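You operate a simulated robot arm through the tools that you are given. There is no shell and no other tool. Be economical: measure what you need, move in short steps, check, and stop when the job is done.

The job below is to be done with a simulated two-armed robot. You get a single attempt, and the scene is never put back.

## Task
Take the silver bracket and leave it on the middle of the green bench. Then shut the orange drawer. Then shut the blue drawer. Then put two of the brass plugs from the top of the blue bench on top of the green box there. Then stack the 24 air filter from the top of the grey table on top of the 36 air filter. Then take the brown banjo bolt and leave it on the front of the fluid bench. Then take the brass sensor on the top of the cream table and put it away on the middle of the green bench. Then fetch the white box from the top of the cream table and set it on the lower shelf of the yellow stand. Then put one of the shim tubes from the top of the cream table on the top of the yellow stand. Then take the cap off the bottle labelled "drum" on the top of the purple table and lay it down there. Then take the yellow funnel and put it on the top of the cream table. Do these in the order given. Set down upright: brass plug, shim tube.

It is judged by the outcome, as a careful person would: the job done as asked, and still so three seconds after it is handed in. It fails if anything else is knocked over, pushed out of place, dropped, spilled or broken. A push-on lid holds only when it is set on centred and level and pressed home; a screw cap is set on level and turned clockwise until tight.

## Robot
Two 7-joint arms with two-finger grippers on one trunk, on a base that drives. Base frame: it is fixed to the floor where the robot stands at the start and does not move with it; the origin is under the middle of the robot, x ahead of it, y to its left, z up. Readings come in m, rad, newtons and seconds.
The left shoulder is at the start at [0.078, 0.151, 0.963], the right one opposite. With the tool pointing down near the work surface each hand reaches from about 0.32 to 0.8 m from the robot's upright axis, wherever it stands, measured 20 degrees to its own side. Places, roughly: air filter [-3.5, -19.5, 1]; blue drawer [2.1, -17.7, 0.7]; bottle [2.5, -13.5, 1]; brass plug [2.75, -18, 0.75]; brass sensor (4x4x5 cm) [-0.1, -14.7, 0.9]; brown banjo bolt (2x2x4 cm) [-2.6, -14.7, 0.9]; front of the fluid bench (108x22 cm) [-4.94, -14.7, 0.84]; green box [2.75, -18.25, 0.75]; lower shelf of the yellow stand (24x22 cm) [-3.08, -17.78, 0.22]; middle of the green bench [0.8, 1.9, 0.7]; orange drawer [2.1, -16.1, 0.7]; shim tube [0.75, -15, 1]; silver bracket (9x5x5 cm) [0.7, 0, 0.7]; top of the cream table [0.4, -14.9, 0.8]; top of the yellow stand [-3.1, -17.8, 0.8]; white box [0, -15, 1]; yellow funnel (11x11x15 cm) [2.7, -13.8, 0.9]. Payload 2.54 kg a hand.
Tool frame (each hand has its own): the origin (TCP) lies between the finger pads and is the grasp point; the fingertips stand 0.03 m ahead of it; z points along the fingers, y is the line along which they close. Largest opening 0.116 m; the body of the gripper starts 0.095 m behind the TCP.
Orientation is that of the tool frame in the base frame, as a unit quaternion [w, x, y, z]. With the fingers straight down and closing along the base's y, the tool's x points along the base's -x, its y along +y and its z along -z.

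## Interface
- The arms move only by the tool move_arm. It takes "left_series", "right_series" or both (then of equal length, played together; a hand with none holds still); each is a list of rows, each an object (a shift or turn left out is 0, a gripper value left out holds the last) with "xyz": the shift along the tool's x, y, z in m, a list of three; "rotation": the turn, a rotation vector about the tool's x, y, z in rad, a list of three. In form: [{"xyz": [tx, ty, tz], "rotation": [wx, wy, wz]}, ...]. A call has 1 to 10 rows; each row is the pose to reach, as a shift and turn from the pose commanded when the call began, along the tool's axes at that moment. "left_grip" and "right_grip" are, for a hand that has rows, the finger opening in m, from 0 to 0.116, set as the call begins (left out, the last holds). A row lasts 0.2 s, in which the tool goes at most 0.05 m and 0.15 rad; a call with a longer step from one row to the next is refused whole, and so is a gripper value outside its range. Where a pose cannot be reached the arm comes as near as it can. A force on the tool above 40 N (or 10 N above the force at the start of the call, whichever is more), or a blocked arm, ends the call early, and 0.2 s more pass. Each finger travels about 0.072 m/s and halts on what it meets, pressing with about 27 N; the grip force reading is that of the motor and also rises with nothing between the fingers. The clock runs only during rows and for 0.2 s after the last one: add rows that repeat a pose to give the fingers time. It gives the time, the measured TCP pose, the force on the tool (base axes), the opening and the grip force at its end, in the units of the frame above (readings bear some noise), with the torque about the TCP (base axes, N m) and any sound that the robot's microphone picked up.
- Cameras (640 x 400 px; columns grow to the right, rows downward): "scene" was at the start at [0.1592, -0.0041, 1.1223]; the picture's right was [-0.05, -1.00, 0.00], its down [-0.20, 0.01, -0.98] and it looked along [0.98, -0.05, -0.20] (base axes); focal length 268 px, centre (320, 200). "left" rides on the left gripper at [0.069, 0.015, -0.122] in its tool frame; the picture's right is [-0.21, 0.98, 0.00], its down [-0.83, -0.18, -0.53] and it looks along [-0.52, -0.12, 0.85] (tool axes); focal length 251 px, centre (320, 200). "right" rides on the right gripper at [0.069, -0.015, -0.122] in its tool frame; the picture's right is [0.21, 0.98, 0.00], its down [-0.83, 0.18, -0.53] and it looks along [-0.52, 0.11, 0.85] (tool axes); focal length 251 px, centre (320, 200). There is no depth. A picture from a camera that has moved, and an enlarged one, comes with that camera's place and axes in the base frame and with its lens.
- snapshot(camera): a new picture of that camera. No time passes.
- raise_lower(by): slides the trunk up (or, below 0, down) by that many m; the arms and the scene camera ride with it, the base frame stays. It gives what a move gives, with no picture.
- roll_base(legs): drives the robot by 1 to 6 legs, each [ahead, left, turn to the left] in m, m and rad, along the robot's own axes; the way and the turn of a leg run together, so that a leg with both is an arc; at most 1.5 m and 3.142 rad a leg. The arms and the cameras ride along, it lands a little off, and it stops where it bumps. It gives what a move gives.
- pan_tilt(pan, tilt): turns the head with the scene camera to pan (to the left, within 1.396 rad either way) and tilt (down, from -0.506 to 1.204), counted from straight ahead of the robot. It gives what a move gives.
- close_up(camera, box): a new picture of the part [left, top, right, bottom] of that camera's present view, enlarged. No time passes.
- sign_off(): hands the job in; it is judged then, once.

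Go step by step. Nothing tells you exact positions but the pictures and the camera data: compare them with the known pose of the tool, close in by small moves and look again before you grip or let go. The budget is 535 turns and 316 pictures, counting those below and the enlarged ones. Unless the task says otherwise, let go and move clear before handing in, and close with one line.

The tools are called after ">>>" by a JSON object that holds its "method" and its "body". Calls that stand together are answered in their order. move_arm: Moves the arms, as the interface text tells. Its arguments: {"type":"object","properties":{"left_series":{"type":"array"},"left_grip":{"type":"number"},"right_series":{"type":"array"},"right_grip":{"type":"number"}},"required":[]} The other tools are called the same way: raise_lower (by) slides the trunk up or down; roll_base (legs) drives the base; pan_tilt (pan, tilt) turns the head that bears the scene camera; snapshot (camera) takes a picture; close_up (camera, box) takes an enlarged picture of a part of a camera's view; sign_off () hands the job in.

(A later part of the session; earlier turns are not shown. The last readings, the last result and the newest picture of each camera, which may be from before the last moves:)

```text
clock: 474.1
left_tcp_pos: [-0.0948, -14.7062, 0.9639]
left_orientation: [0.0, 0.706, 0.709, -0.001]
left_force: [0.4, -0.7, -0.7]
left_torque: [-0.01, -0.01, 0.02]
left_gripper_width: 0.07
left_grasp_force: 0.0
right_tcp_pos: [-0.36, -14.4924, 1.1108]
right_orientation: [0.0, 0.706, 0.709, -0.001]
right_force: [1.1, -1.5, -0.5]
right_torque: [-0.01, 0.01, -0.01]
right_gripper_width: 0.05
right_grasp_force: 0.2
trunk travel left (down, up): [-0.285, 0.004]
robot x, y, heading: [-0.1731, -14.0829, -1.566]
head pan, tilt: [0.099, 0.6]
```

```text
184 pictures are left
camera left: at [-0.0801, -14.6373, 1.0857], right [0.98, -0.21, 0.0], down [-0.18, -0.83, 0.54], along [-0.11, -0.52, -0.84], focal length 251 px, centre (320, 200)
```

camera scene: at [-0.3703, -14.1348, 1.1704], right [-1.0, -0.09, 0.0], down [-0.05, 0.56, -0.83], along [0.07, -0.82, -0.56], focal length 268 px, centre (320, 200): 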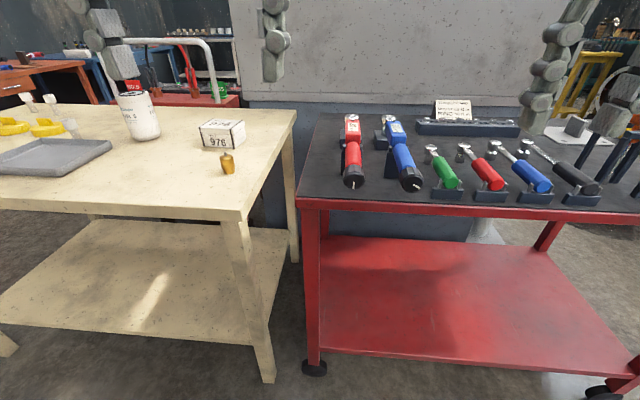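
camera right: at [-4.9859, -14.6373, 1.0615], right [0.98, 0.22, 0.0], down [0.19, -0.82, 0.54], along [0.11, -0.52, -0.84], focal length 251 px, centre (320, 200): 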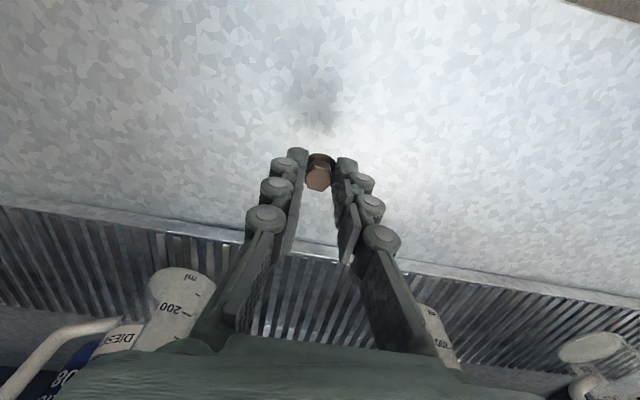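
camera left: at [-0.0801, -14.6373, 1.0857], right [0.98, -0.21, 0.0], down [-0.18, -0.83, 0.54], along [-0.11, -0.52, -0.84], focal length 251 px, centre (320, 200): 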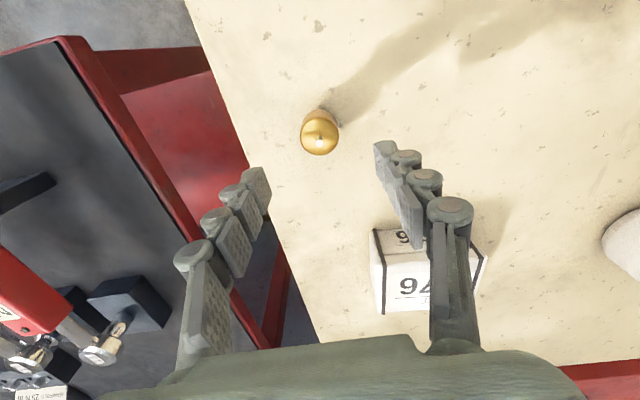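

>>> {"method": "move_arm", "body": {"left_series": [{"xyz": [0.006, 0.001, 0.03]}, {"xyz": [0.006, 0.001, 0.06]}, {"xyz": [0.006, 0.001, 0.082]}, {"xyz": [0.006, 0.001, 0.082]}]}}

>>> {"method": "move_arm", "body": {"left_grip": 0.0, "left_series": [{"xyz": [0, 0, 0]}, {"xyz": [0, 0, 0]}, {"xyz": [0, 0, 0]}, {"xyz": [0, 0, 0]}]}}

>>> {"method": "snapshot", "body": {"camera": "left"}}

```text
clock: 475.1
left_tcp_pos: [-0.0928, -14.7024, 0.8835]
left_orientation: [0.0, 0.706, 0.708, 0.0]
left_force: [-0.5, 0.0, 0.2]
left_torque: [0.02, 0.0, 0.01]
left_gripper_width: 0.07
left_grasp_force: 0.1
right_tcp_pos: [-0.3599, -14.493, 1.1101]
right_orientation: [0.0, 0.706, 0.708, -0.001]
right_force: [0.8, -0.7, -0.1]
right_torque: [0.0, 0.02, 0.0]
right_gripper_width: 0.0502
right_grasp_force: 0.1
trunk travel left (down, up): [-0.285, 0.004]
robot x, y, heading: [-0.1709, -14.0832, -1.564]
head pan, tilt: [0.099, 0.6]
```

```text
clock: 476.1
left_tcp_pos: [-0.0941, -14.702, 0.8828]
left_orientation: [0.0, 0.706, 0.709, -0.002]
left_force: [0.2, -0.1, -0.1]
left_torque: [0.03, 0.01, 0.01]
left_gripper_width: 0.03
left_grasp_force: 26.8
right_tcp_pos: [-0.36, -14.4932, 1.1115]
right_orientation: [-0.001, 0.706, 0.708, -0.002]
right_force: [0.3, -0.4, -0.1]
right_torque: [0.0, 0.01, 0.01]
right_gripper_width: 0.05
right_grasp_force: 0.1
trunk travel left (down, up): [-0.285, 0.004]
robot x, y, heading: [-0.1731, -14.0794, -1.573]
head pan, tilt: [0.099, 0.6]
```

```text
183 pictures are left
camera left: at [-0.078, -14.633, 1.0048], right [0.98, -0.21, 0.0], down [-0.18, -0.83, 0.54], along [-0.11, -0.52, -0.84], focal length 251 px, centre (320, 200)
```

left: 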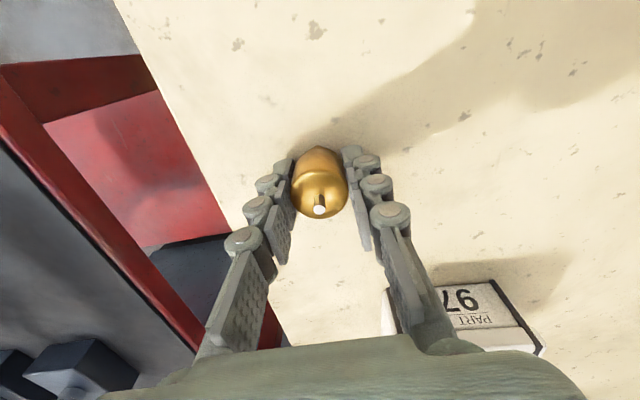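

Gripped. Lift, retract, back off and turn north for the long drive to the green bench.

>>> {"method": "move_arm", "body": {"left_series": [{"xyz": [0, 0, -0.04]}, {"xyz": [0, 0, -0.08]}, {"xyz": [0.02, 0.01, -0.12]}, {"xyz": [0.05, 0.02, -0.155]}, {"xyz": [0.08, 0.03, -0.19]}, {"xyz": [0.12, 0.04, -0.215]}, {"xyz": [0.16, 0.05, -0.235]}, {"xyz": [0.2, 0.06, -0.25]}, {"xyz": [0.24, 0.06, -0.25]}]}}

>>> {"method": "roll_base", "body": {"legs": [[-0.45, 0, 0], [0, 0, 1.57], [0, 0, 1.57], [0, 0.43, 0]]}}

>>> {"method": "pan_tilt", "body": {"pan": 0.0, "tilt": 0.35}}

>>> {"method": "snapshot", "body": {"camera": "scene"}}

```text
clock: 478.1
left_tcp_pos: [-0.0325, -14.4622, 1.1338]
left_orientation: [0.001, 0.705, 0.709, -0.001]
left_force: [-0.1, -0.2, -1.2]
left_torque: [0.01, -0.01, 0.0]
left_gripper_width: 0.03
left_grasp_force: 26.7
right_tcp_pos: [-0.3584, -14.493, 1.1106]
right_orientation: [0.001, 0.706, 0.708, -0.003]
right_force: [0.5, 0.3, -0.7]
right_torque: [-0.01, -0.01, -0.01]
right_gripper_width: 0.05
right_grasp_force: 0.0
trunk travel left (down, up): [-0.285, 0.004]
robot x, y, heading: [-0.1709, -14.0824, -1.565]
head pan, tilt: [0.099, 0.6]
```

```text
clock: 492.9
left_tcp_pos: [-0.7353, -13.2402, 1.1336]
left_orientation: [0.0, 0.707, -0.707, 0.0]
left_force: [-0.6, 1.0, -0.9]
left_torque: [-0.02, 0.03, -0.02]
left_gripper_width: 0.0301
left_grasp_force: 26.7
right_tcp_pos: [-0.4085, -13.2098, 1.1101]
right_orientation: [0.002, -0.707, 0.707, 0.0]
right_force: [0.4, 0.1, -0.6]
right_torque: [0.01, -0.05, 0.01]
right_gripper_width: 0.05
right_grasp_force: 0.0
trunk travel left (down, up): [-0.285, 0.004]
robot x, y, heading: [-0.5989, -13.6218, 1.571]
head pan, tilt: [0.099, 0.6]
```

```text
clock: 493.7
left_tcp_pos: [-0.7361, -13.2405, 1.1332]
left_orientation: [0.001, -0.707, 0.707, 0.0]
left_force: [0.6, 0.6, -1.1]
left_torque: [0.02, -0.02, 0.0]
left_gripper_width: 0.03
left_grasp_force: 27.1
right_tcp_pos: [-0.4092, -13.2107, 1.1106]
right_orientation: [0.002, -0.707, 0.707, -0.001]
right_force: [-0.1, 0.0, 0.0]
right_torque: [0.01, 0.01, 0.0]
right_gripper_width: 0.05
right_grasp_force: 0.2
trunk travel left (down, up): [-0.285, 0.004]
robot x, y, heading: [-0.5956, -13.6231, 1.572]
head pan, tilt: [0.0, 0.351]
```

```text
182 pictures are left
camera scene: at [-0.5996, -13.4606, 1.1931], right [1.0, 0.0, 0.0], down [0.0, -0.34, -0.94], along [0.0, 0.94, -0.34], focal length 268 px, centre (320, 200)
```

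scene: 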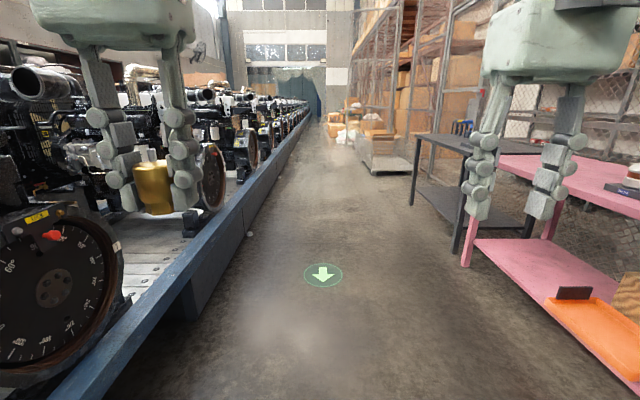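

Aisle is clear. Stretch both hands a bit forward (elbows in) and drive north in stages.

>>> {"method": "move_arm", "body": {"left_series": [{"xyz": [-0.04, 0, 0]}, {"xyz": [-0.08, 0, 0]}, {"xyz": [-0.12, 0, 0]}, {"xyz": [-0.14, 0, 0]}], "right_series": [{"xyz": [-0.04, 0.01, 0]}, {"xyz": [-0.08, 0.02, 0]}, {"xyz": [-0.11, 0.02, 0]}, {"xyz": [-0.11, 0.02, 0]}]}}

>>> {"method": "roll_base", "body": {"legs": [[1.5, 0.02, 0], [1.5, 0.02, 0], [1.0, 0.02, 0]]}}

```text
clock: 494.7
left_tcp_pos: [-0.7336, -13.1009, 1.1344]
left_orientation: [0.001, -0.706, 0.708, 0.0]
left_force: [0.7, -1.5, -0.4]
left_torque: [-0.03, 0.01, -0.03]
left_gripper_width: 0.0297
left_grasp_force: 27.2
right_tcp_pos: [-0.429, -13.1001, 1.1099]
right_orientation: [-0.002, 0.707, -0.707, 0.001]
right_force: [0.0, 0.2, -0.1]
right_torque: [0.06, -0.03, -0.02]
right_gripper_width: 0.0499
right_grasp_force: 0.0
trunk travel left (down, up): [-0.285, 0.004]
robot x, y, heading: [-0.5991, -13.6234, 1.568]
head pan, tilt: [0.0, 0.351]
```

```text
refused: leg 1 is longer than a leg can be; nothing moved
```

>>> {"method": "roll_base", "body": {"legs": [[1.45, 0.02, 0], [1.45, 0.02, 0], [1.3, 0.02, 0]]}}

>>> {"method": "snapshot", "body": {"camera": "scene"}}

```text
clock: 514.9
left_tcp_pos: [-0.6161, -8.8731, 1.1334]
left_orientation: [0.001, -0.686, 0.728, 0.0]
left_force: [-0.9, -0.3, 0.4]
left_torque: [-0.03, 0.02, -0.02]
left_gripper_width: 0.03
left_grasp_force: 27.5
right_tcp_pos: [-0.3118, -8.8901, 1.1108]
right_orientation: [0.002, -0.686, 0.727, 0.0]
right_force: [-0.3, 1.0, -0.2]
right_torque: [-0.03, 0.02, 0.0]
right_gripper_width: 0.0499
right_grasp_force: 0.0
trunk travel left (down, up): [-0.285, 0.004]
robot x, y, heading: [-0.509, -9.4037, 1.511]
head pan, tilt: [0.0, 0.351]
```

```text
181 pictures are left
camera scene: at [-0.5036, -9.2405, 1.1931], right [1.0, -0.06, 0.0], down [-0.02, -0.34, -0.94], along [0.06, 0.94, -0.34], focal length 268 px, centre (320, 200)
```

scene: 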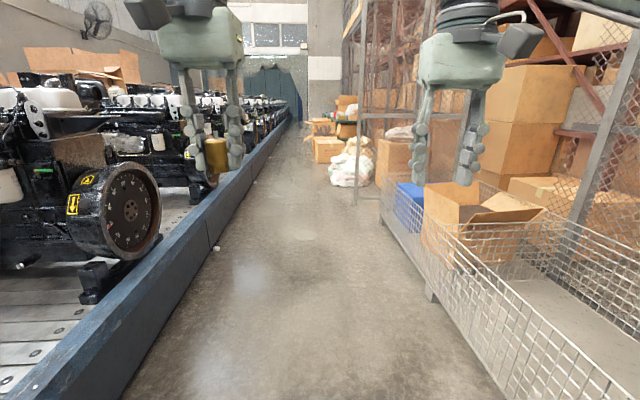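

>>> {"method": "roll_base", "body": {"legs": [[0, 0.17, 0.06], [1.4, 0, 0], [1.4, 0, 0], [1.1, 0, 0]]}}

>>> {"method": "snapshot", "body": {"camera": "scene"}}

```text
clock: 535.4
left_tcp_pos: [-0.8165, -5.0029, 1.1327]
left_orientation: [0.001, -0.707, 0.707, 0.001]
left_force: [0.3, 0.4, -0.9]
left_torque: [-0.02, 0.01, 0.02]
left_gripper_width: 0.0296
left_grasp_force: 27.1
right_tcp_pos: [-0.5101, -5.0011, 1.1109]
right_orientation: [0.002, -0.706, 0.708, -0.001]
right_force: [-0.6, 0.5, 1.5]
right_torque: [0.02, 0.02, 0.01]
right_gripper_width: 0.05
right_grasp_force: 0.1
trunk travel left (down, up): [-0.285, 0.004]
robot x, y, heading: [-0.6797, -5.5219, 1.565]
head pan, tilt: [0.0, 0.351]
```

```text
180 pictures are left
camera scene: at [-0.6819, -5.3615, 1.1931], right [1.0, 0.0, 0.0], down [0.0, -0.34, -0.94], along [0.0, 0.94, -0.34], focal length 268 px, centre (320, 200)
```

scene: 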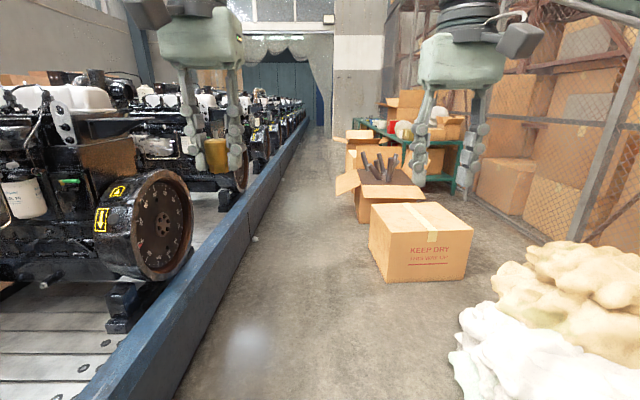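

>>> {"method": "roll_base", "body": {"legs": [[1.0, 0.1, 0.006], [0.95, 0.05, 0]]}}

>>> {"method": "pan_tilt", "body": {"pan": 0, "tilt": 0.8}}

>>> {"method": "snapshot", "body": {"camera": "scene"}}

```text
clock: 545.1
left_tcp_pos: [-1.0006, -3.0851, 1.1343]
left_orientation: [0.0, 0.715, -0.699, -0.001]
left_force: [-0.8, 0.6, -0.8]
left_torque: [-0.01, -0.02, -0.03]
left_gripper_width: 0.0296
left_grasp_force: 26.9
right_tcp_pos: [-0.6964, -3.0766, 1.1108]
right_orientation: [-0.001, 0.715, -0.699, 0.001]
right_force: [0.3, 0.3, 0.0]
right_torque: [0.0, 0.01, 0.01]
right_gripper_width: 0.0501
right_grasp_force: 0.0
trunk travel left (down, up): [-0.285, 0.004]
robot x, y, heading: [-0.8551, -3.605, 1.594]
head pan, tilt: [0.0, 0.351]
```

```text
clock: 546.0
left_tcp_pos: [-1.0011, -3.0845, 1.1341]
left_orientation: [0.0, 0.715, -0.699, -0.001]
left_force: [-0.5, 0.6, -0.9]
left_torque: [-0.01, -0.02, -0.02]
left_gripper_width: 0.0298
left_grasp_force: 27.1
right_tcp_pos: [-0.6952, -3.0773, 1.1109]
right_orientation: [-0.002, 0.715, -0.699, 0.001]
right_force: [0.4, 0.3, 0.0]
right_torque: [0.01, 0.03, -0.01]
right_gripper_width: 0.05
right_grasp_force: 0.1
trunk travel left (down, up): [-0.285, 0.004]
robot x, y, heading: [-0.8532, -3.604, 1.59]
head pan, tilt: [0.0, 0.799]
```

```text
179 pictures are left
camera scene: at [-0.8583, -3.4538, 1.1536], right [1.0, 0.02, 0.0], down [0.02, -0.72, -0.7], along [-0.01, 0.7, -0.72], focal length 268 px, centre (320, 200)
```

scene: 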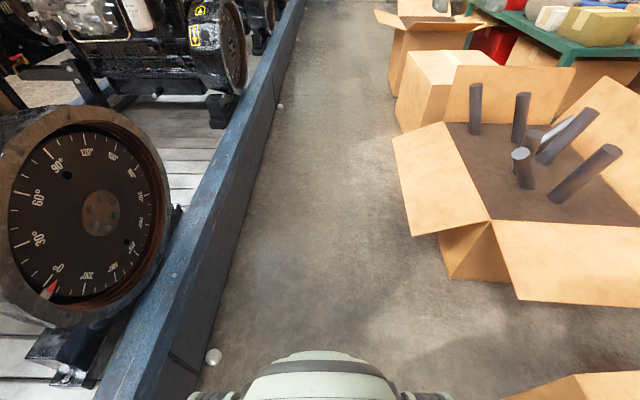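

>>> {"method": "roll_base", "body": {"legs": [[0.4, -0.01, -0.02], [0.45, 0.02, 0]]}}

>>> {"method": "snapshot", "body": {"camera": "scene"}}

```text
clock: 550.8
left_tcp_pos: [-1.0185, -2.2299, 1.133]
left_orientation: [-0.001, 0.712, -0.702, -0.001]
left_force: [0.0, 0.7, -1.3]
left_torque: [-0.05, -0.02, -0.01]
left_gripper_width: 0.0298
left_grasp_force: 27.1
right_tcp_pos: [-0.7133, -2.2257, 1.1109]
right_orientation: [-0.002, 0.711, -0.703, 0.0]
right_force: [-0.8, -0.1, -0.3]
right_torque: [-0.02, -0.02, 0.02]
right_gripper_width: 0.05
right_grasp_force: 0.2
trunk travel left (down, up): [-0.285, 0.004]
robot x, y, heading: [-0.8743, -2.7512, 1.583]
head pan, tilt: [0.0, 0.799]
```

```text
178 pictures are left
camera scene: at [-0.8784, -2.5997, 1.1534], right [1.0, 0.01, 0.0], down [0.01, -0.72, -0.7], along [-0.01, 0.7, -0.72], focal length 268 px, centre (320, 200)
```

scene: 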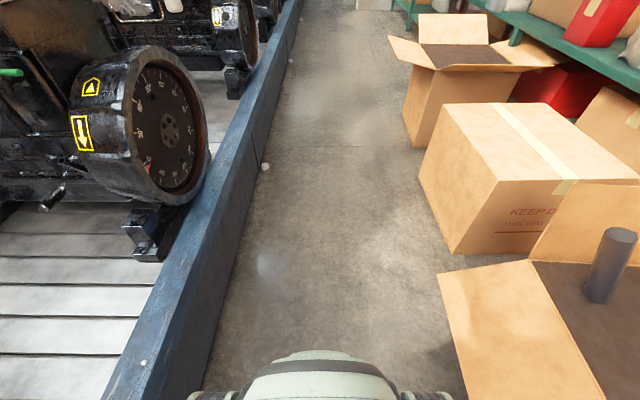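

>>> {"method": "roll_base", "body": {"legs": [[0.8, 0.005, -0.012], [0.4, -0.06, 0]]}}

>>> {"method": "snapshot", "body": {"camera": "scene"}}

```text
clock: 557.3
left_tcp_pos: [-0.9609, -1.0143, 1.1337]
left_orientation: [0.0, -0.706, 0.708, 0.001]
left_force: [-0.5, 0.3, -1.4]
left_torque: [-0.02, 0.02, -0.04]
left_gripper_width: 0.0297
left_grasp_force: 26.9
right_tcp_pos: [-0.6558, -1.0149, 1.1107]
right_orientation: [0.002, -0.707, 0.708, -0.001]
right_force: [0.4, -0.4, 0.4]
right_torque: [0.02, 0.02, 0.02]
right_gripper_width: 0.0504
right_grasp_force: 0.0
trunk travel left (down, up): [-0.285, 0.004]
robot x, y, heading: [-0.8265, -1.5362, 1.569]
head pan, tilt: [0.0, 0.799]
```

```text
177 pictures are left
camera scene: at [-0.8267, -1.3874, 1.1534], right [1.0, 0.0, 0.0], down [0.0, -0.72, -0.7], along [0.0, 0.7, -0.72], focal length 268 px, centre (320, 200)
```

scene: 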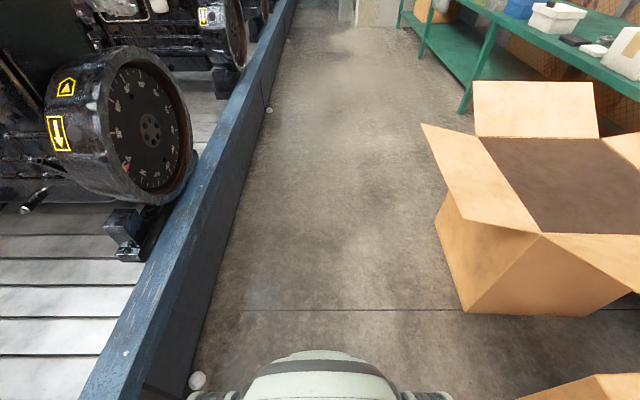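

>>> {"method": "roll_base", "body": {"legs": [[0.4, -0.05, 0], [1.4, -0.03, 0], [1.4, 0, 0]]}}

>>> {"method": "pan_tilt", "body": {"pan": -0.6, "tilt": 0.4}}

>>> {"method": "snapshot", "body": {"camera": "scene"}}

```text
clock: 572.9
left_tcp_pos: [-0.8866, 2.1807, 1.1339]
left_orientation: [-0.001, 0.708, -0.706, 0.0]
left_force: [-0.3, 0.0, -0.2]
left_torque: [-0.03, 0.04, 0.01]
left_gripper_width: 0.0295
left_grasp_force: 27.0
right_tcp_pos: [-0.5804, 2.1826, 1.1107]
right_orientation: [-0.003, 0.709, -0.705, 0.0]
right_force: [-0.3, -0.7, 0.8]
right_torque: [-0.02, 0.01, 0.04]
right_gripper_width: 0.05
right_grasp_force: 0.0
trunk travel left (down, up): [-0.285, 0.004]
robot x, y, heading: [-0.7454, 1.6595, 1.579]
head pan, tilt: [0.0, 0.799]
```

```text
clock: 573.9
left_tcp_pos: [-0.8858, 2.18, 1.1352]
left_orientation: [0.0, 0.708, -0.706, -0.001]
left_force: [0.5, 0.9, -0.5]
left_torque: [0.02, -0.03, 0.0]
left_gripper_width: 0.0296
left_grasp_force: 26.6
right_tcp_pos: [-0.5798, 2.1831, 1.1109]
right_orientation: [-0.002, 0.708, -0.706, 0.0]
right_force: [-0.4, 1.3, -0.4]
right_torque: [0.0, 0.03, 0.0]
right_gripper_width: 0.0501
right_grasp_force: 0.1
trunk travel left (down, up): [-0.285, 0.004]
robot x, y, heading: [-0.7466, 1.6594, 1.572]
head pan, tilt: [-0.6, 0.4]
```

```text
176 pictures are left
camera scene: at [-0.6967, 1.8054, 1.1885], right [0.83, -0.56, 0.0], down [-0.22, -0.32, -0.92], along [0.52, 0.76, -0.39], focal length 268 px, centre (320, 200)
```

scene: 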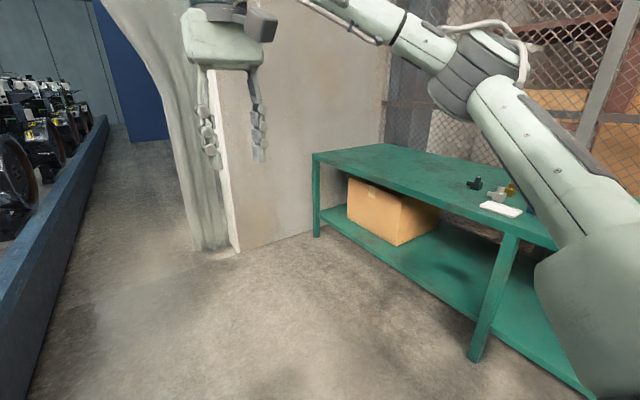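

>>> {"method": "roll_base", "body": {"legs": [[0, 0, -1.572], [0.7, 0, 0]]}}

>>> {"method": "pan_tilt", "body": {"pan": 0.1, "tilt": 0.6}}

>>> {"method": "snapshot", "body": {"camera": "scene"}}

```text
clock: 581.8
left_tcp_pos: [0.4742, 1.7504, 1.1344]
left_orientation: [0.001, 0.02, 1.0, 0.0]
left_force: [0.7, -0.2, -0.4]
left_torque: [0.01, -0.02, -0.01]
left_gripper_width: 0.0297
left_grasp_force: 27.0
right_tcp_pos: [0.4623, 1.445, 1.1101]
right_orientation: [0.001, 0.02, 1.0, -0.002]
right_force: [-0.2, 0.7, 0.4]
right_torque: [0.01, -0.02, 0.0]
right_gripper_width: 0.0501
right_grasp_force: 0.0
trunk travel left (down, up): [-0.285, 0.004]
robot x, y, heading: [-0.0508, 1.6324, -0.045]
head pan, tilt: [-0.6, 0.4]
```

```text
clock: 582.8
left_tcp_pos: [0.4732, 1.7492, 1.1349]
left_orientation: [0.001, 0.02, 1.0, 0.0]
left_force: [-0.4, -1.0, -0.7]
left_torque: [0.02, 0.0, 0.0]
left_gripper_width: 0.0296
left_grasp_force: 27.2
right_tcp_pos: [0.463, 1.4442, 1.1104]
right_orientation: [0.002, 0.02, 1.0, -0.001]
right_force: [-0.3, -1.2, -0.1]
right_torque: [0.0, 0.0, -0.02]
right_gripper_width: 0.05
right_grasp_force: 0.0
trunk travel left (down, up): [-0.285, 0.004]
robot x, y, heading: [-0.0508, 1.6302, -0.039]
head pan, tilt: [0.099, 0.6]
```

```text
175 pictures are left
camera scene: at [0.1024, 1.6372, 1.1704], right [0.06, -1.0, 0.0], down [-0.56, -0.03, -0.83], along [0.82, 0.05, -0.56], focal length 268 px, centre (320, 200)
```

scene: 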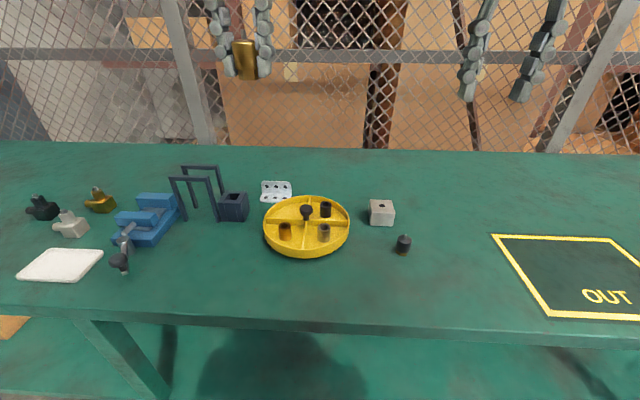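

Bracket is as left. I'll put the sensor beside it at ≈[0.79,1.665], behind the tray. First lower the trunk and edge closer.

>>> {"method": "roll_base", "body": {"legs": [[0.085, 0, 0.042]]}}

>>> {"method": "raise_lower", "body": {"by": -0.085}}

```text
clock: 583.9
left_tcp_pos: [0.554, 1.7697, 1.1336]
left_orientation: [0.0, -0.001, 1.0, 0.0]
left_force: [0.8, -0.3, -1.2]
left_torque: [0.03, 0.05, 0.02]
left_gripper_width: 0.0298
left_grasp_force: 27.2
right_tcp_pos: [0.5552, 1.4641, 1.1103]
right_orientation: [0.001, 0.0, 1.0, -0.002]
right_force: [0.4, -0.1, -0.6]
right_torque: [0.0, 0.01, 0.03]
right_gripper_width: 0.0499
right_grasp_force: 0.0
trunk travel left (down, up): [-0.285, 0.004]
robot x, y, heading: [0.0315, 1.6346, 0.006]
head pan, tilt: [0.099, 0.6]
```

```text
clock: 585.1
left_tcp_pos: [0.5529, 1.7686, 1.0495]
left_orientation: [0.002, -0.001, 1.0, -0.001]
left_force: [0.8, -0.1, -0.5]
left_torque: [-0.02, -0.02, 0.02]
left_gripper_width: 0.0292
left_grasp_force: 27.2
right_tcp_pos: [0.5553, 1.465, 1.0269]
right_orientation: [0.002, -0.001, 1.0, -0.001]
right_force: [0.4, -0.5, 0.4]
right_torque: [0.05, -0.03, 0.01]
right_gripper_width: 0.0502
right_grasp_force: 0.1
trunk travel left (down, up): [-0.2, 0.089]
robot x, y, heading: [0.0387, 1.6352, 0.003]
head pan, tilt: [0.099, 0.6]
```

>>> {"method": "move_arm", "body": {"left_series": [{"xyz": [-0.04, -0.02, 0.0]}, {"xyz": [-0.08, -0.04, 0.01]}, {"xyz": [-0.12, -0.06, 0.03]}, {"xyz": [-0.155, -0.08, 0.055]}, {"xyz": [-0.185, -0.1, 0.085]}, {"xyz": [-0.21, -0.104, 0.12]}, {"xyz": [-0.225, -0.104, 0.16]}, {"xyz": [-0.237, -0.104, 0.2]}, {"xyz": [-0.237, -0.104, 0.235]}, {"xyz": [-0.237, -0.104, 0.25]}]}}

>>> {"method": "snapshot", "body": {"camera": "scene"}}

>>> {"method": "snapshot", "body": {"camera": "left"}}

```text
clock: 587.3
left_tcp_pos: [0.7761, 1.6808, 0.8052]
left_orientation: [0.002, -0.001, 1.0, 0.001]
left_force: [0.2, 0.0, -0.5]
left_torque: [0.01, -0.02, 0.01]
left_gripper_width: 0.0295
left_grasp_force: 27.0
left hand out of reach, approached as far as the arm can: row 5, 6, 7, 8, 9, 10
right_tcp_pos: [0.5547, 1.4663, 1.0266]
right_orientation: [0.001, -0.001, 1.0, -0.001]
right_force: [0.2, -0.7, 0.7]
right_torque: [-0.04, -0.01, 0.0]
right_gripper_width: 0.05
right_grasp_force: 0.1
trunk travel left (down, up): [-0.2, 0.089]
robot x, y, heading: [0.0339, 1.6329, 0.001]
head pan, tilt: [0.099, 0.6]
```

```text
174 pictures are left
camera scene: at [0.1864, 1.6422, 1.0855], right [0.1, -0.99, 0.0], down [-0.56, -0.06, -0.83], along [0.82, 0.08, -0.56], focal length 268 px, centre (320, 200)
```

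scene: 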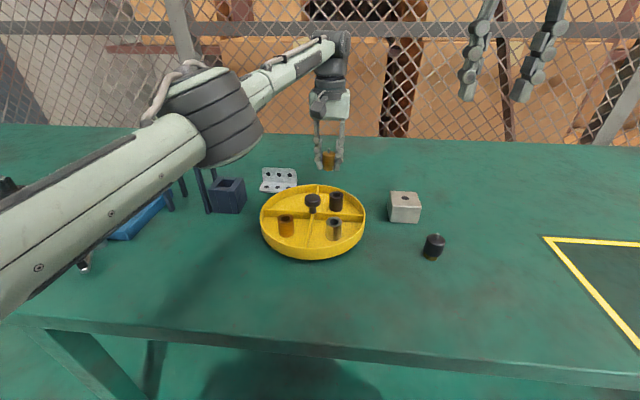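

```text
173 pictures are left
camera left: at [0.7066, 1.6947, 0.9258], right [0.21, 0.98, 0.0], down [0.82, -0.18, 0.54], along [0.52, -0.11, -0.84], focal length 251 px, centre (320, 200)
```

left: 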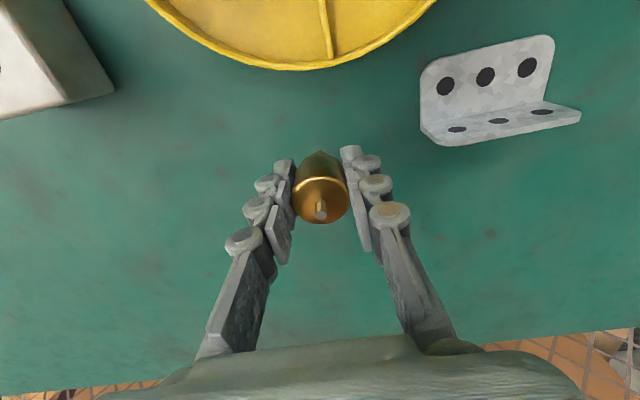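

>>> {"method": "move_arm", "body": {"left_series": [{"xyz": [0.0, -0.004, 0.02]}, {"xyz": [0, -0.004, 0.032]}, {"xyz": [0, -0.004, 0.038]}, {"xyz": [0, -0.004, 0.042]}]}}

```text
clock: 588.3
left_tcp_pos: [0.7761, 1.6757, 0.7617]
left_orientation: [0.001, -0.002, 1.0, 0.0]
left_force: [-0.2, 0.0, -0.6]
left_torque: [0.02, 0.01, 0.03]
left_gripper_width: 0.0297
left_grasp_force: 27.0
right_tcp_pos: [0.5544, 1.4646, 1.0269]
right_orientation: [0.002, 0.0, 1.0, -0.001]
right_force: [-0.8, -0.2, 0.2]
right_torque: [-0.01, 0.0, 0.0]
right_gripper_width: 0.0502
right_grasp_force: 0.0
trunk travel left (down, up): [-0.2, 0.089]
robot x, y, heading: [0.0324, 1.6341, 0.002]
head pan, tilt: [0.099, 0.6]
```

>>> {"method": "move_arm", "body": {"left_series": [{"xyz": [0, 0, 0.002]}, {"xyz": [0, 0, 0.004]}, {"xyz": [0, 0, 0.006]}]}}

>>> {"method": "close_up", "body": {"camera": "scene", "box": [260, 110, 420, 220]}}

```text
clock: 589.1
left_tcp_pos: [0.7763, 1.6751, 0.7551]
left_orientation: [0.001, 0.0, 1.0, -0.001]
left_force: [-0.8, -0.1, -0.4]
left_torque: [-0.02, -0.01, 0.02]
left_gripper_width: 0.0297
left_grasp_force: 26.5
right_tcp_pos: [0.5556, 1.4647, 1.0259]
right_orientation: [0.001, -0.001, 1.0, -0.001]
right_force: [-0.6, 0.7, -0.3]
right_torque: [0.0, 0.0, 0.0]
right_gripper_width: 0.0501
right_grasp_force: 0.1
trunk travel left (down, up): [-0.2, 0.089]
robot x, y, heading: [0.0302, 1.6316, 0.003]
head pan, tilt: [0.099, 0.6]
```

```text
3.64 times, centred on (340, 165) of scene
camera zoom: at [0.1867, 1.6422, 1.0854], right [0.1, -0.99, 0.0], down [-0.56, -0.06, -0.82], along [0.82, 0.08, -0.57], focal length 976 px, centre (247, 327)
```

zoom: 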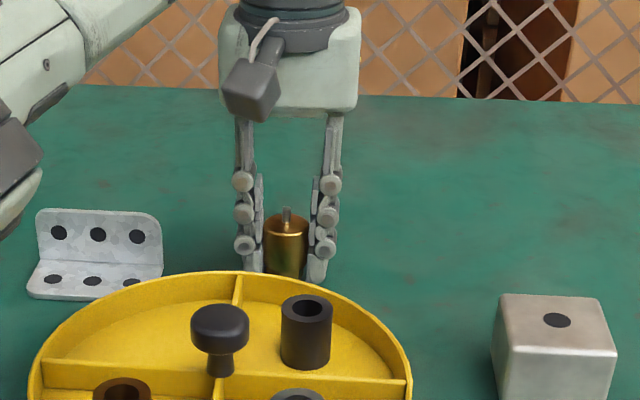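

>>> {"method": "move_arm", "body": {"left_series": [{"xyz": [0, 0, 0.002]}, {"xyz": [0, 0, 0.004]}, {"xyz": [0, 0, 0.006]}]}}

```text
clock: 589.9
left_tcp_pos: [0.7763, 1.6742, 0.7527]
left_orientation: [0.003, 0.0, 1.0, 0.0]
left_force: [1.7, 0.5, 7.9]
left_torque: [0.01, 0.05, 0.0]
left_gripper_width: 0.0294
left_grasp_force: 27.4
right_tcp_pos: [0.5546, 1.4656, 1.0261]
right_orientation: [0.002, -0.001, 1.0, -0.002]
right_force: [-0.5, -0.2, -1.2]
right_torque: [0.02, -0.01, 0.01]
right_gripper_width: 0.0501
right_grasp_force: 0.1
trunk travel left (down, up): [-0.2, 0.089]
robot x, y, heading: [0.0322, 1.6355, 0.001]
head pan, tilt: [0.099, 0.6]
```

Contact. Release and withdraw.

>>> {"method": "move_arm", "body": {"left_grip": 0.055, "left_series": [{"xyz": [0, 0, -0.002]}, {"xyz": [0, 0, -0.002]}, {"xyz": [0, 0, -0.03]}, {"xyz": [0, 0, -0.07]}, {"xyz": [0.02, 0, -0.115]}, {"xyz": [0.06, 0.02, -0.14]}, {"xyz": [0.1, 0.04, -0.165]}, {"xyz": [0.14, 0.05, -0.19]}, {"xyz": [0.18, 0.06, -0.21]}, {"xyz": [0.22, 0.07, -0.23]}]}}

>>> {"method": "close_up", "body": {"camera": "scene", "box": [240, 110, 440, 260]}}

```text
refused: row 6 steps farther than a row can; nothing moved
```

```text
2.67 times, centred on (340, 185) of scene
camera zoom: at [0.1859, 1.6421, 1.0857], right [0.1, -0.99, 0.0], down [-0.56, -0.06, -0.83], along [0.82, 0.08, -0.56], focal length 716 px, centre (267, 240)
```

zoom: 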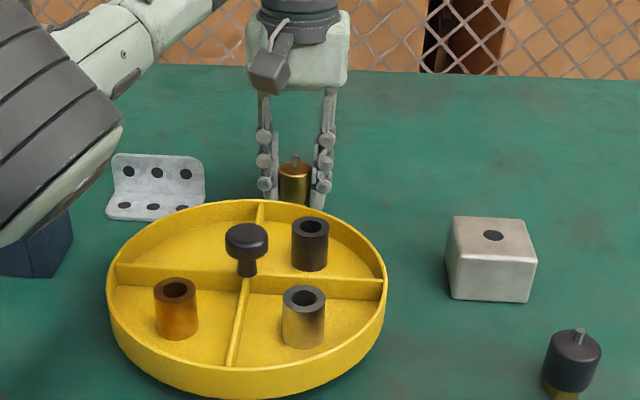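

>>> {"method": "move_arm", "body": {"left_grip": 0.055, "left_series": [{"xyz": [0, 0, -0.002]}, {"xyz": [0, 0, -0.002]}, {"xyz": [0, 0, -0.03]}, {"xyz": [0, 0, -0.07]}, {"xyz": [0.02, 0, -0.11]}, {"xyz": [0.055, 0.01, -0.135]}, {"xyz": [0.09, 0.02, -0.16]}, {"xyz": [0.125, 0.03, -0.19]}, {"xyz": [0.16, 0.04, -0.21]}, {"xyz": [0.2, 0.05, -0.23]}]}}

>>> {"method": "close_up", "body": {"camera": "scene", "box": [240, 110, 440, 260]}}

```text
clock: 592.1
left_tcp_pos: [0.5765, 1.7239, 0.978]
left_orientation: [0.001, -0.001, 1.0, 0.0]
left_force: [0.2, 0.2, -0.3]
left_torque: [0.01, 0.0, 0.01]
left_gripper_width: 0.0548
left_grasp_force: 0.2
right_tcp_pos: [0.5538, 1.4651, 1.0254]
right_orientation: [0.001, -0.001, 1.0, -0.001]
right_force: [-0.2, -0.7, 0.0]
right_torque: [-0.01, 0.0, 0.01]
right_gripper_width: 0.0504
right_grasp_force: 0.0
trunk travel left (down, up): [-0.2, 0.089]
robot x, y, heading: [0.0344, 1.6299, -0.0]
head pan, tilt: [0.099, 0.6]
```

```text
2.67 times, centred on (340, 185) of scene
camera zoom: at [0.1862, 1.6423, 1.0855], right [0.1, -0.99, 0.0], down [-0.56, -0.06, -0.83], along [0.82, 0.08, -0.56], focal length 716 px, centre (267, 240)
```

zoom: 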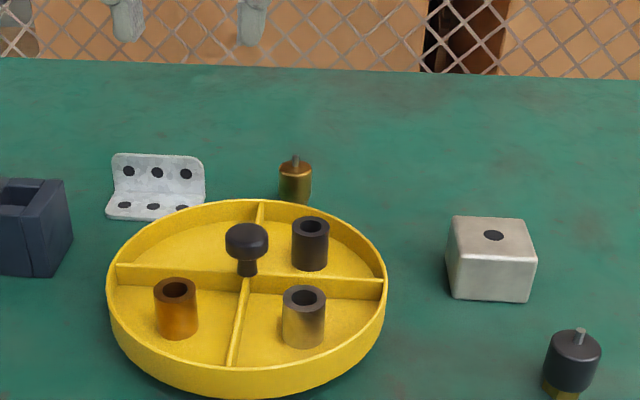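

Sensor is standing. Now return south for the white box. Raise the left hand, back off and turn south.

>>> {"method": "move_arm", "body": {"left_series": [{"xyz": [0, 0.01, -0.04]}, {"xyz": [0.0, 0.03, -0.07]}]}}

>>> {"method": "roll_base", "body": {"legs": [[-0.82, 0, 0], [0, 0, -1.571], [1.45, 0, 0], [1.35, 0, 0]]}}

>>> {"method": "pan_tilt", "body": {"pan": 0, "tilt": 0.8}}

>>> {"method": "snapshot", "body": {"camera": "scene"}}

```text
clock: 592.7
left_tcp_pos: [0.5744, 1.7546, 1.0509]
left_orientation: [0.001, -0.001, 1.0, 0.0]
left_force: [-0.8, 0.1, -0.6]
left_torque: [0.04, 0.02, 0.04]
left_gripper_width: 0.0549
left_grasp_force: 0.0
right_tcp_pos: [0.5545, 1.4649, 1.0255]
right_orientation: [0.001, -0.001, 1.0, -0.001]
right_force: [-0.3, 0.6, -0.5]
right_torque: [0.0, -0.01, 0.04]
right_gripper_width: 0.0499
right_grasp_force: 0.2
trunk travel left (down, up): [-0.2, 0.089]
robot x, y, heading: [0.0294, 1.6321, 0.005]
head pan, tilt: [0.099, 0.6]
```

```text
clock: 614.2
left_tcp_pos: [-0.6723, -1.6975, 1.05]
left_orientation: [0.0, 0.712, 0.702, 0.0]
left_force: [0.3, -0.1, -0.9]
left_torque: [0.02, 0.0, 0.0]
left_gripper_width: 0.055
left_grasp_force: 0.1
right_tcp_pos: [-0.9611, -1.6721, 1.0262]
right_orientation: [0.0, 0.712, 0.703, -0.003]
right_force: [-0.6, 0.6, -0.3]
right_torque: [0.01, -0.02, -0.01]
right_gripper_width: 0.05
right_grasp_force: 0.0
trunk travel left (down, up): [-0.2, 0.089]
robot x, y, heading: [-0.7815, -1.1499, -1.588]
head pan, tilt: [0.099, 0.6]
```

```text
clock: 614.9
left_tcp_pos: [-0.6724, -1.6954, 1.051]
left_orientation: [0.001, 0.712, 0.702, -0.001]
left_force: [0.0, -0.5, -0.5]
left_torque: [0.0, 0.01, -0.02]
left_gripper_width: 0.0551
left_grasp_force: 0.1
right_tcp_pos: [-0.9608, -1.6708, 1.026]
right_orientation: [-0.001, 0.711, 0.703, -0.003]
right_force: [-0.4, 0.5, 0.9]
right_torque: [0.01, 0.0, 0.0]
right_gripper_width: 0.0501
right_grasp_force: 0.1
trunk travel left (down, up): [-0.2, 0.089]
robot x, y, heading: [-0.7862, -1.1494, -1.586]
head pan, tilt: [0.0, 0.799]
```

```text
169 pictures are left
camera scene: at [-0.7891, -1.3006, 1.0686], right [-1.0, 0.01, 0.0], down [0.01, 0.72, -0.7], along [-0.01, -0.7, -0.72], focal length 268 px, centre (320, 200)
```

scene: 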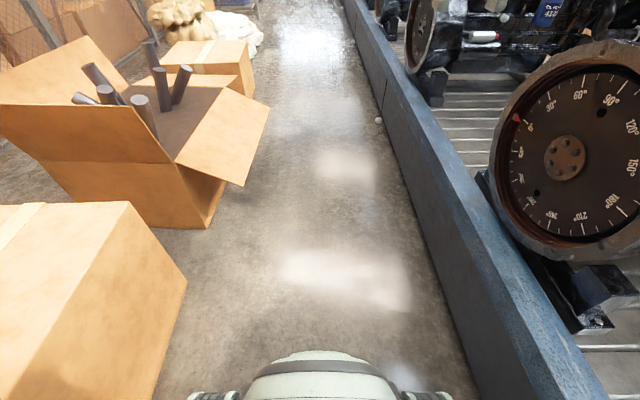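

>>> {"method": "roll_base", "body": {"legs": [[0.4, -0.03, 0.015], [0.4, -0.06, 0]]}}

>>> {"method": "snapshot", "body": {"camera": "scene"}}

```text
clock: 619.5
left_tcp_pos: [-0.7552, -2.4977, 1.0493]
left_orientation: [0.001, 0.707, 0.707, -0.001]
left_force: [0.8, 1.1, 0.0]
left_torque: [-0.04, 0.04, 0.01]
left_gripper_width: 0.0553
left_grasp_force: 0.0
right_tcp_pos: [-1.0449, -2.4751, 1.0251]
right_orientation: [0.0, 0.707, 0.708, -0.003]
right_force: [-0.1, -0.4, 0.0]
right_torque: [0.0, -0.01, 0.03]
right_gripper_width: 0.0499
right_grasp_force: 0.0
trunk travel left (down, up): [-0.2, 0.089]
robot x, y, heading: [-0.8768, -1.9528, -1.572]
head pan, tilt: [0.0, 0.799]
```

```text
168 pictures are left
camera scene: at [-0.8784, -2.1024, 1.0684], right [-1.0, 0.0, 0.0], down [0.0, 0.72, -0.7], along [0.0, -0.7, -0.72], focal length 268 px, centre (320, 200)
```

scene: 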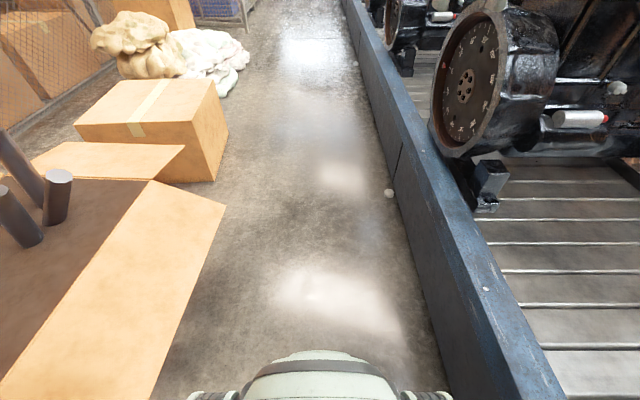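

>>> {"method": "roll_base", "body": {"legs": [[0.65, -0.015, 0], [0.3, 0.04, 0], [0.5, 0.03, 0]]}}

>>> {"method": "snapshot", "body": {"camera": "scene"}}

```text
clock: 627.4
left_tcp_pos: [-0.7331, -3.9577, 1.0507]
left_orientation: [0.0, 0.714, 0.7, 0.0]
left_force: [0.2, 0.6, -1.5]
left_torque: [-0.01, 0.05, -0.02]
left_gripper_width: 0.0551
left_grasp_force: 0.0
right_tcp_pos: [-1.0211, -3.9296, 1.0263]
right_orientation: [0.0, 0.714, 0.7, -0.003]
right_force: [0.1, 0.3, -0.6]
right_torque: [0.01, -0.03, 0.01]
right_gripper_width: 0.0502
right_grasp_force: 0.2
trunk travel left (down, up): [-0.2, 0.089]
robot x, y, heading: [-0.842, -3.4156, -1.592]
head pan, tilt: [0.0, 0.799]
```

```text
167 pictures are left
camera scene: at [-0.8463, -3.5606, 1.0684], right [-1.0, 0.02, 0.0], down [0.01, 0.72, -0.7], along [-0.01, -0.7, -0.72], focal length 268 px, centre (320, 200)
```

scene: 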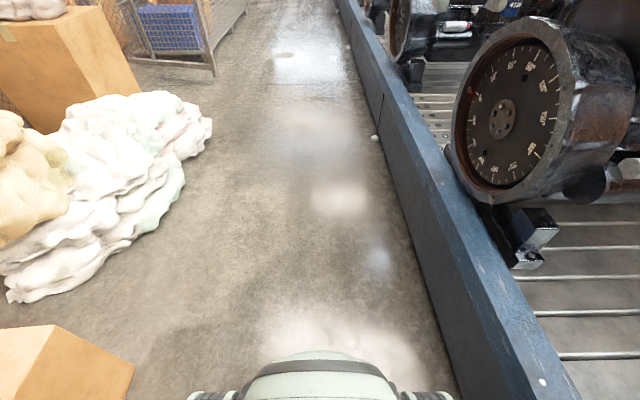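

>>> {"method": "roll_base", "body": {"legs": [[0.3, 0.15, 0.021], [1.45, 0, 0], [1.45, 0, 0], [1.0, 0, 0]]}}

>>> {"method": "roll_base", "body": {"legs": [[0.1, 0, 0]]}}

```text
clock: 648.1
left_tcp_pos: [-0.6134, -8.1801, 1.0505]
left_orientation: [0.001, 0.711, 0.703, -0.002]
left_force: [-0.5, 0.1, 0.9]
left_torque: [0.06, 0.0, 0.0]
left_gripper_width: 0.0551
left_grasp_force: 0.0
right_tcp_pos: [-0.9028, -8.1561, 1.0265]
right_orientation: [0.0, 0.71, 0.705, -0.003]
right_force: [-0.7, 0.2, -0.2]
right_torque: [-0.02, -0.01, 0.01]
right_gripper_width: 0.05
right_grasp_force: 0.1
trunk travel left (down, up): [-0.2, 0.089]
robot x, y, heading: [-0.7267, -7.6375, -1.581]
head pan, tilt: [0.0, 0.799]
```

```text
clock: 649.2
left_tcp_pos: [-0.6134, -8.2797, 1.048]
left_orientation: [0.001, 0.71, 0.705, -0.001]
left_force: [0.3, -1.0, 1.1]
left_torque: [0.04, 0.04, -0.02]
left_gripper_width: 0.0549
left_grasp_force: 0.1
right_tcp_pos: [-0.9034, -8.2568, 1.0265]
right_orientation: [-0.001, 0.71, 0.704, -0.003]
right_force: [-0.2, -0.4, -0.1]
right_torque: [0.03, 0.0, -0.02]
right_gripper_width: 0.0501
right_grasp_force: 0.0
trunk travel left (down, up): [-0.2, 0.089]
robot x, y, heading: [-0.7313, -7.7388, -1.576]
head pan, tilt: [0.0, 0.799]
```

>>> {"method": "roll_base", "body": {"legs": [[1.45, 0.05, 0.005], [1.45, 0.05, 0], [1.3, 0.1, 0]]}}

>>> {"method": "pan_tilt", "body": {"pan": 0.1, "tilt": 0.4}}

>>> {"method": "snapshot", "body": {"camera": "scene"}}

```text
clock: 669.6
left_tcp_pos: [-0.3619, -12.5148, 1.0485]
left_orientation: [0.001, 0.693, 0.721, -0.002]
left_force: [-0.2, 0.1, 0.0]
left_torque: [0.01, -0.05, 0.03]
left_gripper_width: 0.0551
left_grasp_force: 0.0
right_tcp_pos: [-0.6522, -12.5054, 1.0255]
right_orientation: [0.0, 0.692, 0.722, -0.002]
right_force: [-0.1, -0.3, -0.6]
right_torque: [0.02, -0.02, 0.01]
right_gripper_width: 0.0499
right_grasp_force: 0.1
trunk travel left (down, up): [-0.2, 0.089]
robot x, y, heading: [-0.5001, -11.9791, -1.53]
head pan, tilt: [0.0, 0.799]
```

```text
clock: 670.5
left_tcp_pos: [-0.3615, -12.5144, 1.0506]
left_orientation: [0.002, 0.692, 0.722, -0.001]
left_force: [0.2, -1.3, 0.1]
left_torque: [0.0, -0.01, 0.01]
left_gripper_width: 0.0548
left_grasp_force: 0.0
right_tcp_pos: [-0.6519, -12.5063, 1.0261]
right_orientation: [-0.001, 0.693, 0.721, -0.002]
right_force: [0.3, -0.6, 0.3]
right_torque: [-0.02, 0.01, -0.02]
right_gripper_width: 0.0499
right_grasp_force: 0.0
trunk travel left (down, up): [-0.2, 0.089]
robot x, y, heading: [-0.5065, -11.9768, -1.53]
head pan, tilt: [0.099, 0.4]
```

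```text
166 pictures are left
camera scene: at [-0.4911, -12.1369, 1.1035], right [-0.99, -0.14, 0.0], down [-0.05, 0.39, -0.92], along [0.13, -0.91, -0.39], focal length 268 px, centre (320, 200)
```

scene: 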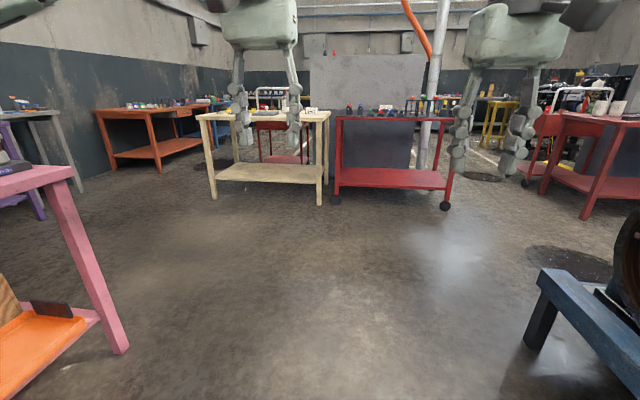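

>>> {"method": "roll_base", "body": {"legs": [[1.05, 0.145, 0], [0.98, 0.145, -0.041]]}}

>>> {"method": "pan_tilt", "body": {"pan": 0.1, "tilt": 0.6}}

>>> {"method": "snapshot", "body": {"camera": "scene"}}

>>> {"method": "snapshot", "body": {"camera": "left"}}

```text
clock: 680.8
left_tcp_pos: [0.0036, -14.5538, 1.05]
left_orientation: [0.001, 0.699, 0.715, -0.002]
left_force: [0.0, 0.5, -0.1]
left_torque: [0.0, -0.02, 0.01]
left_gripper_width: 0.0551
left_grasp_force: 0.0
right_tcp_pos: [-0.2879, -14.5401, 1.0261]
right_orientation: [0.0, 0.699, 0.716, -0.002]
right_force: [0.5, -0.1, 0.3]
right_torque: [-0.01, -0.03, -0.01]
right_gripper_width: 0.05
right_grasp_force: 0.1
trunk travel left (down, up): [-0.2, 0.089]
robot x, y, heading: [-0.1287, -14.0161, -1.547]
head pan, tilt: [0.099, 0.4]
```

```text
clock: 681.5
left_tcp_pos: [0.0042, -14.5549, 1.0504]
left_orientation: [0.002, 0.699, 0.715, -0.002]
left_force: [0.1, 0.0, -0.9]
left_torque: [-0.05, 0.04, -0.04]
left_gripper_width: 0.0547
left_grasp_force: 0.0
right_tcp_pos: [-0.2863, -14.539, 1.0254]
right_orientation: [0.0, 0.699, 0.715, -0.002]
right_force: [0.7, -0.1, -0.5]
right_torque: [-0.02, 0.01, -0.02]
right_gripper_width: 0.0501
right_grasp_force: 0.1
trunk travel left (down, up): [-0.2, 0.089]
robot x, y, heading: [-0.1307, -14.0141, -1.547]
head pan, tilt: [0.099, 0.6]
```

```text
165 pictures are left
camera scene: at [-0.1194, -14.1697, 1.0854], right [-0.99, -0.12, 0.0], down [-0.07, 0.56, -0.83], along [0.1, -0.82, -0.56], focal length 268 px, centre (320, 200)
```

scene: 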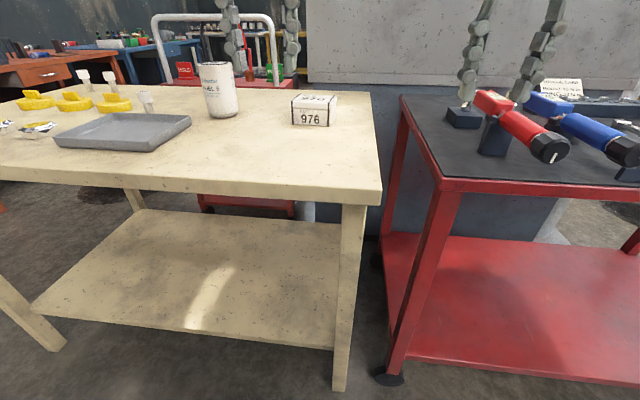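

```text
164 pictures are left
camera left: at [0.0169, -14.4852, 1.172], right [0.98, -0.19, 0.0], down [-0.16, -0.83, 0.54], along [-0.1, -0.53, -0.84], focal length 251 px, centre (320, 200)
```

left: 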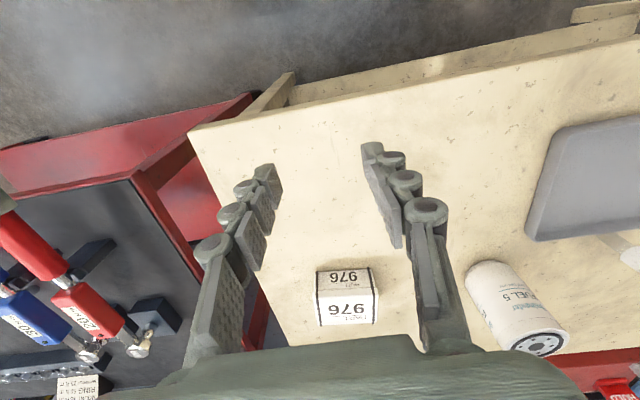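

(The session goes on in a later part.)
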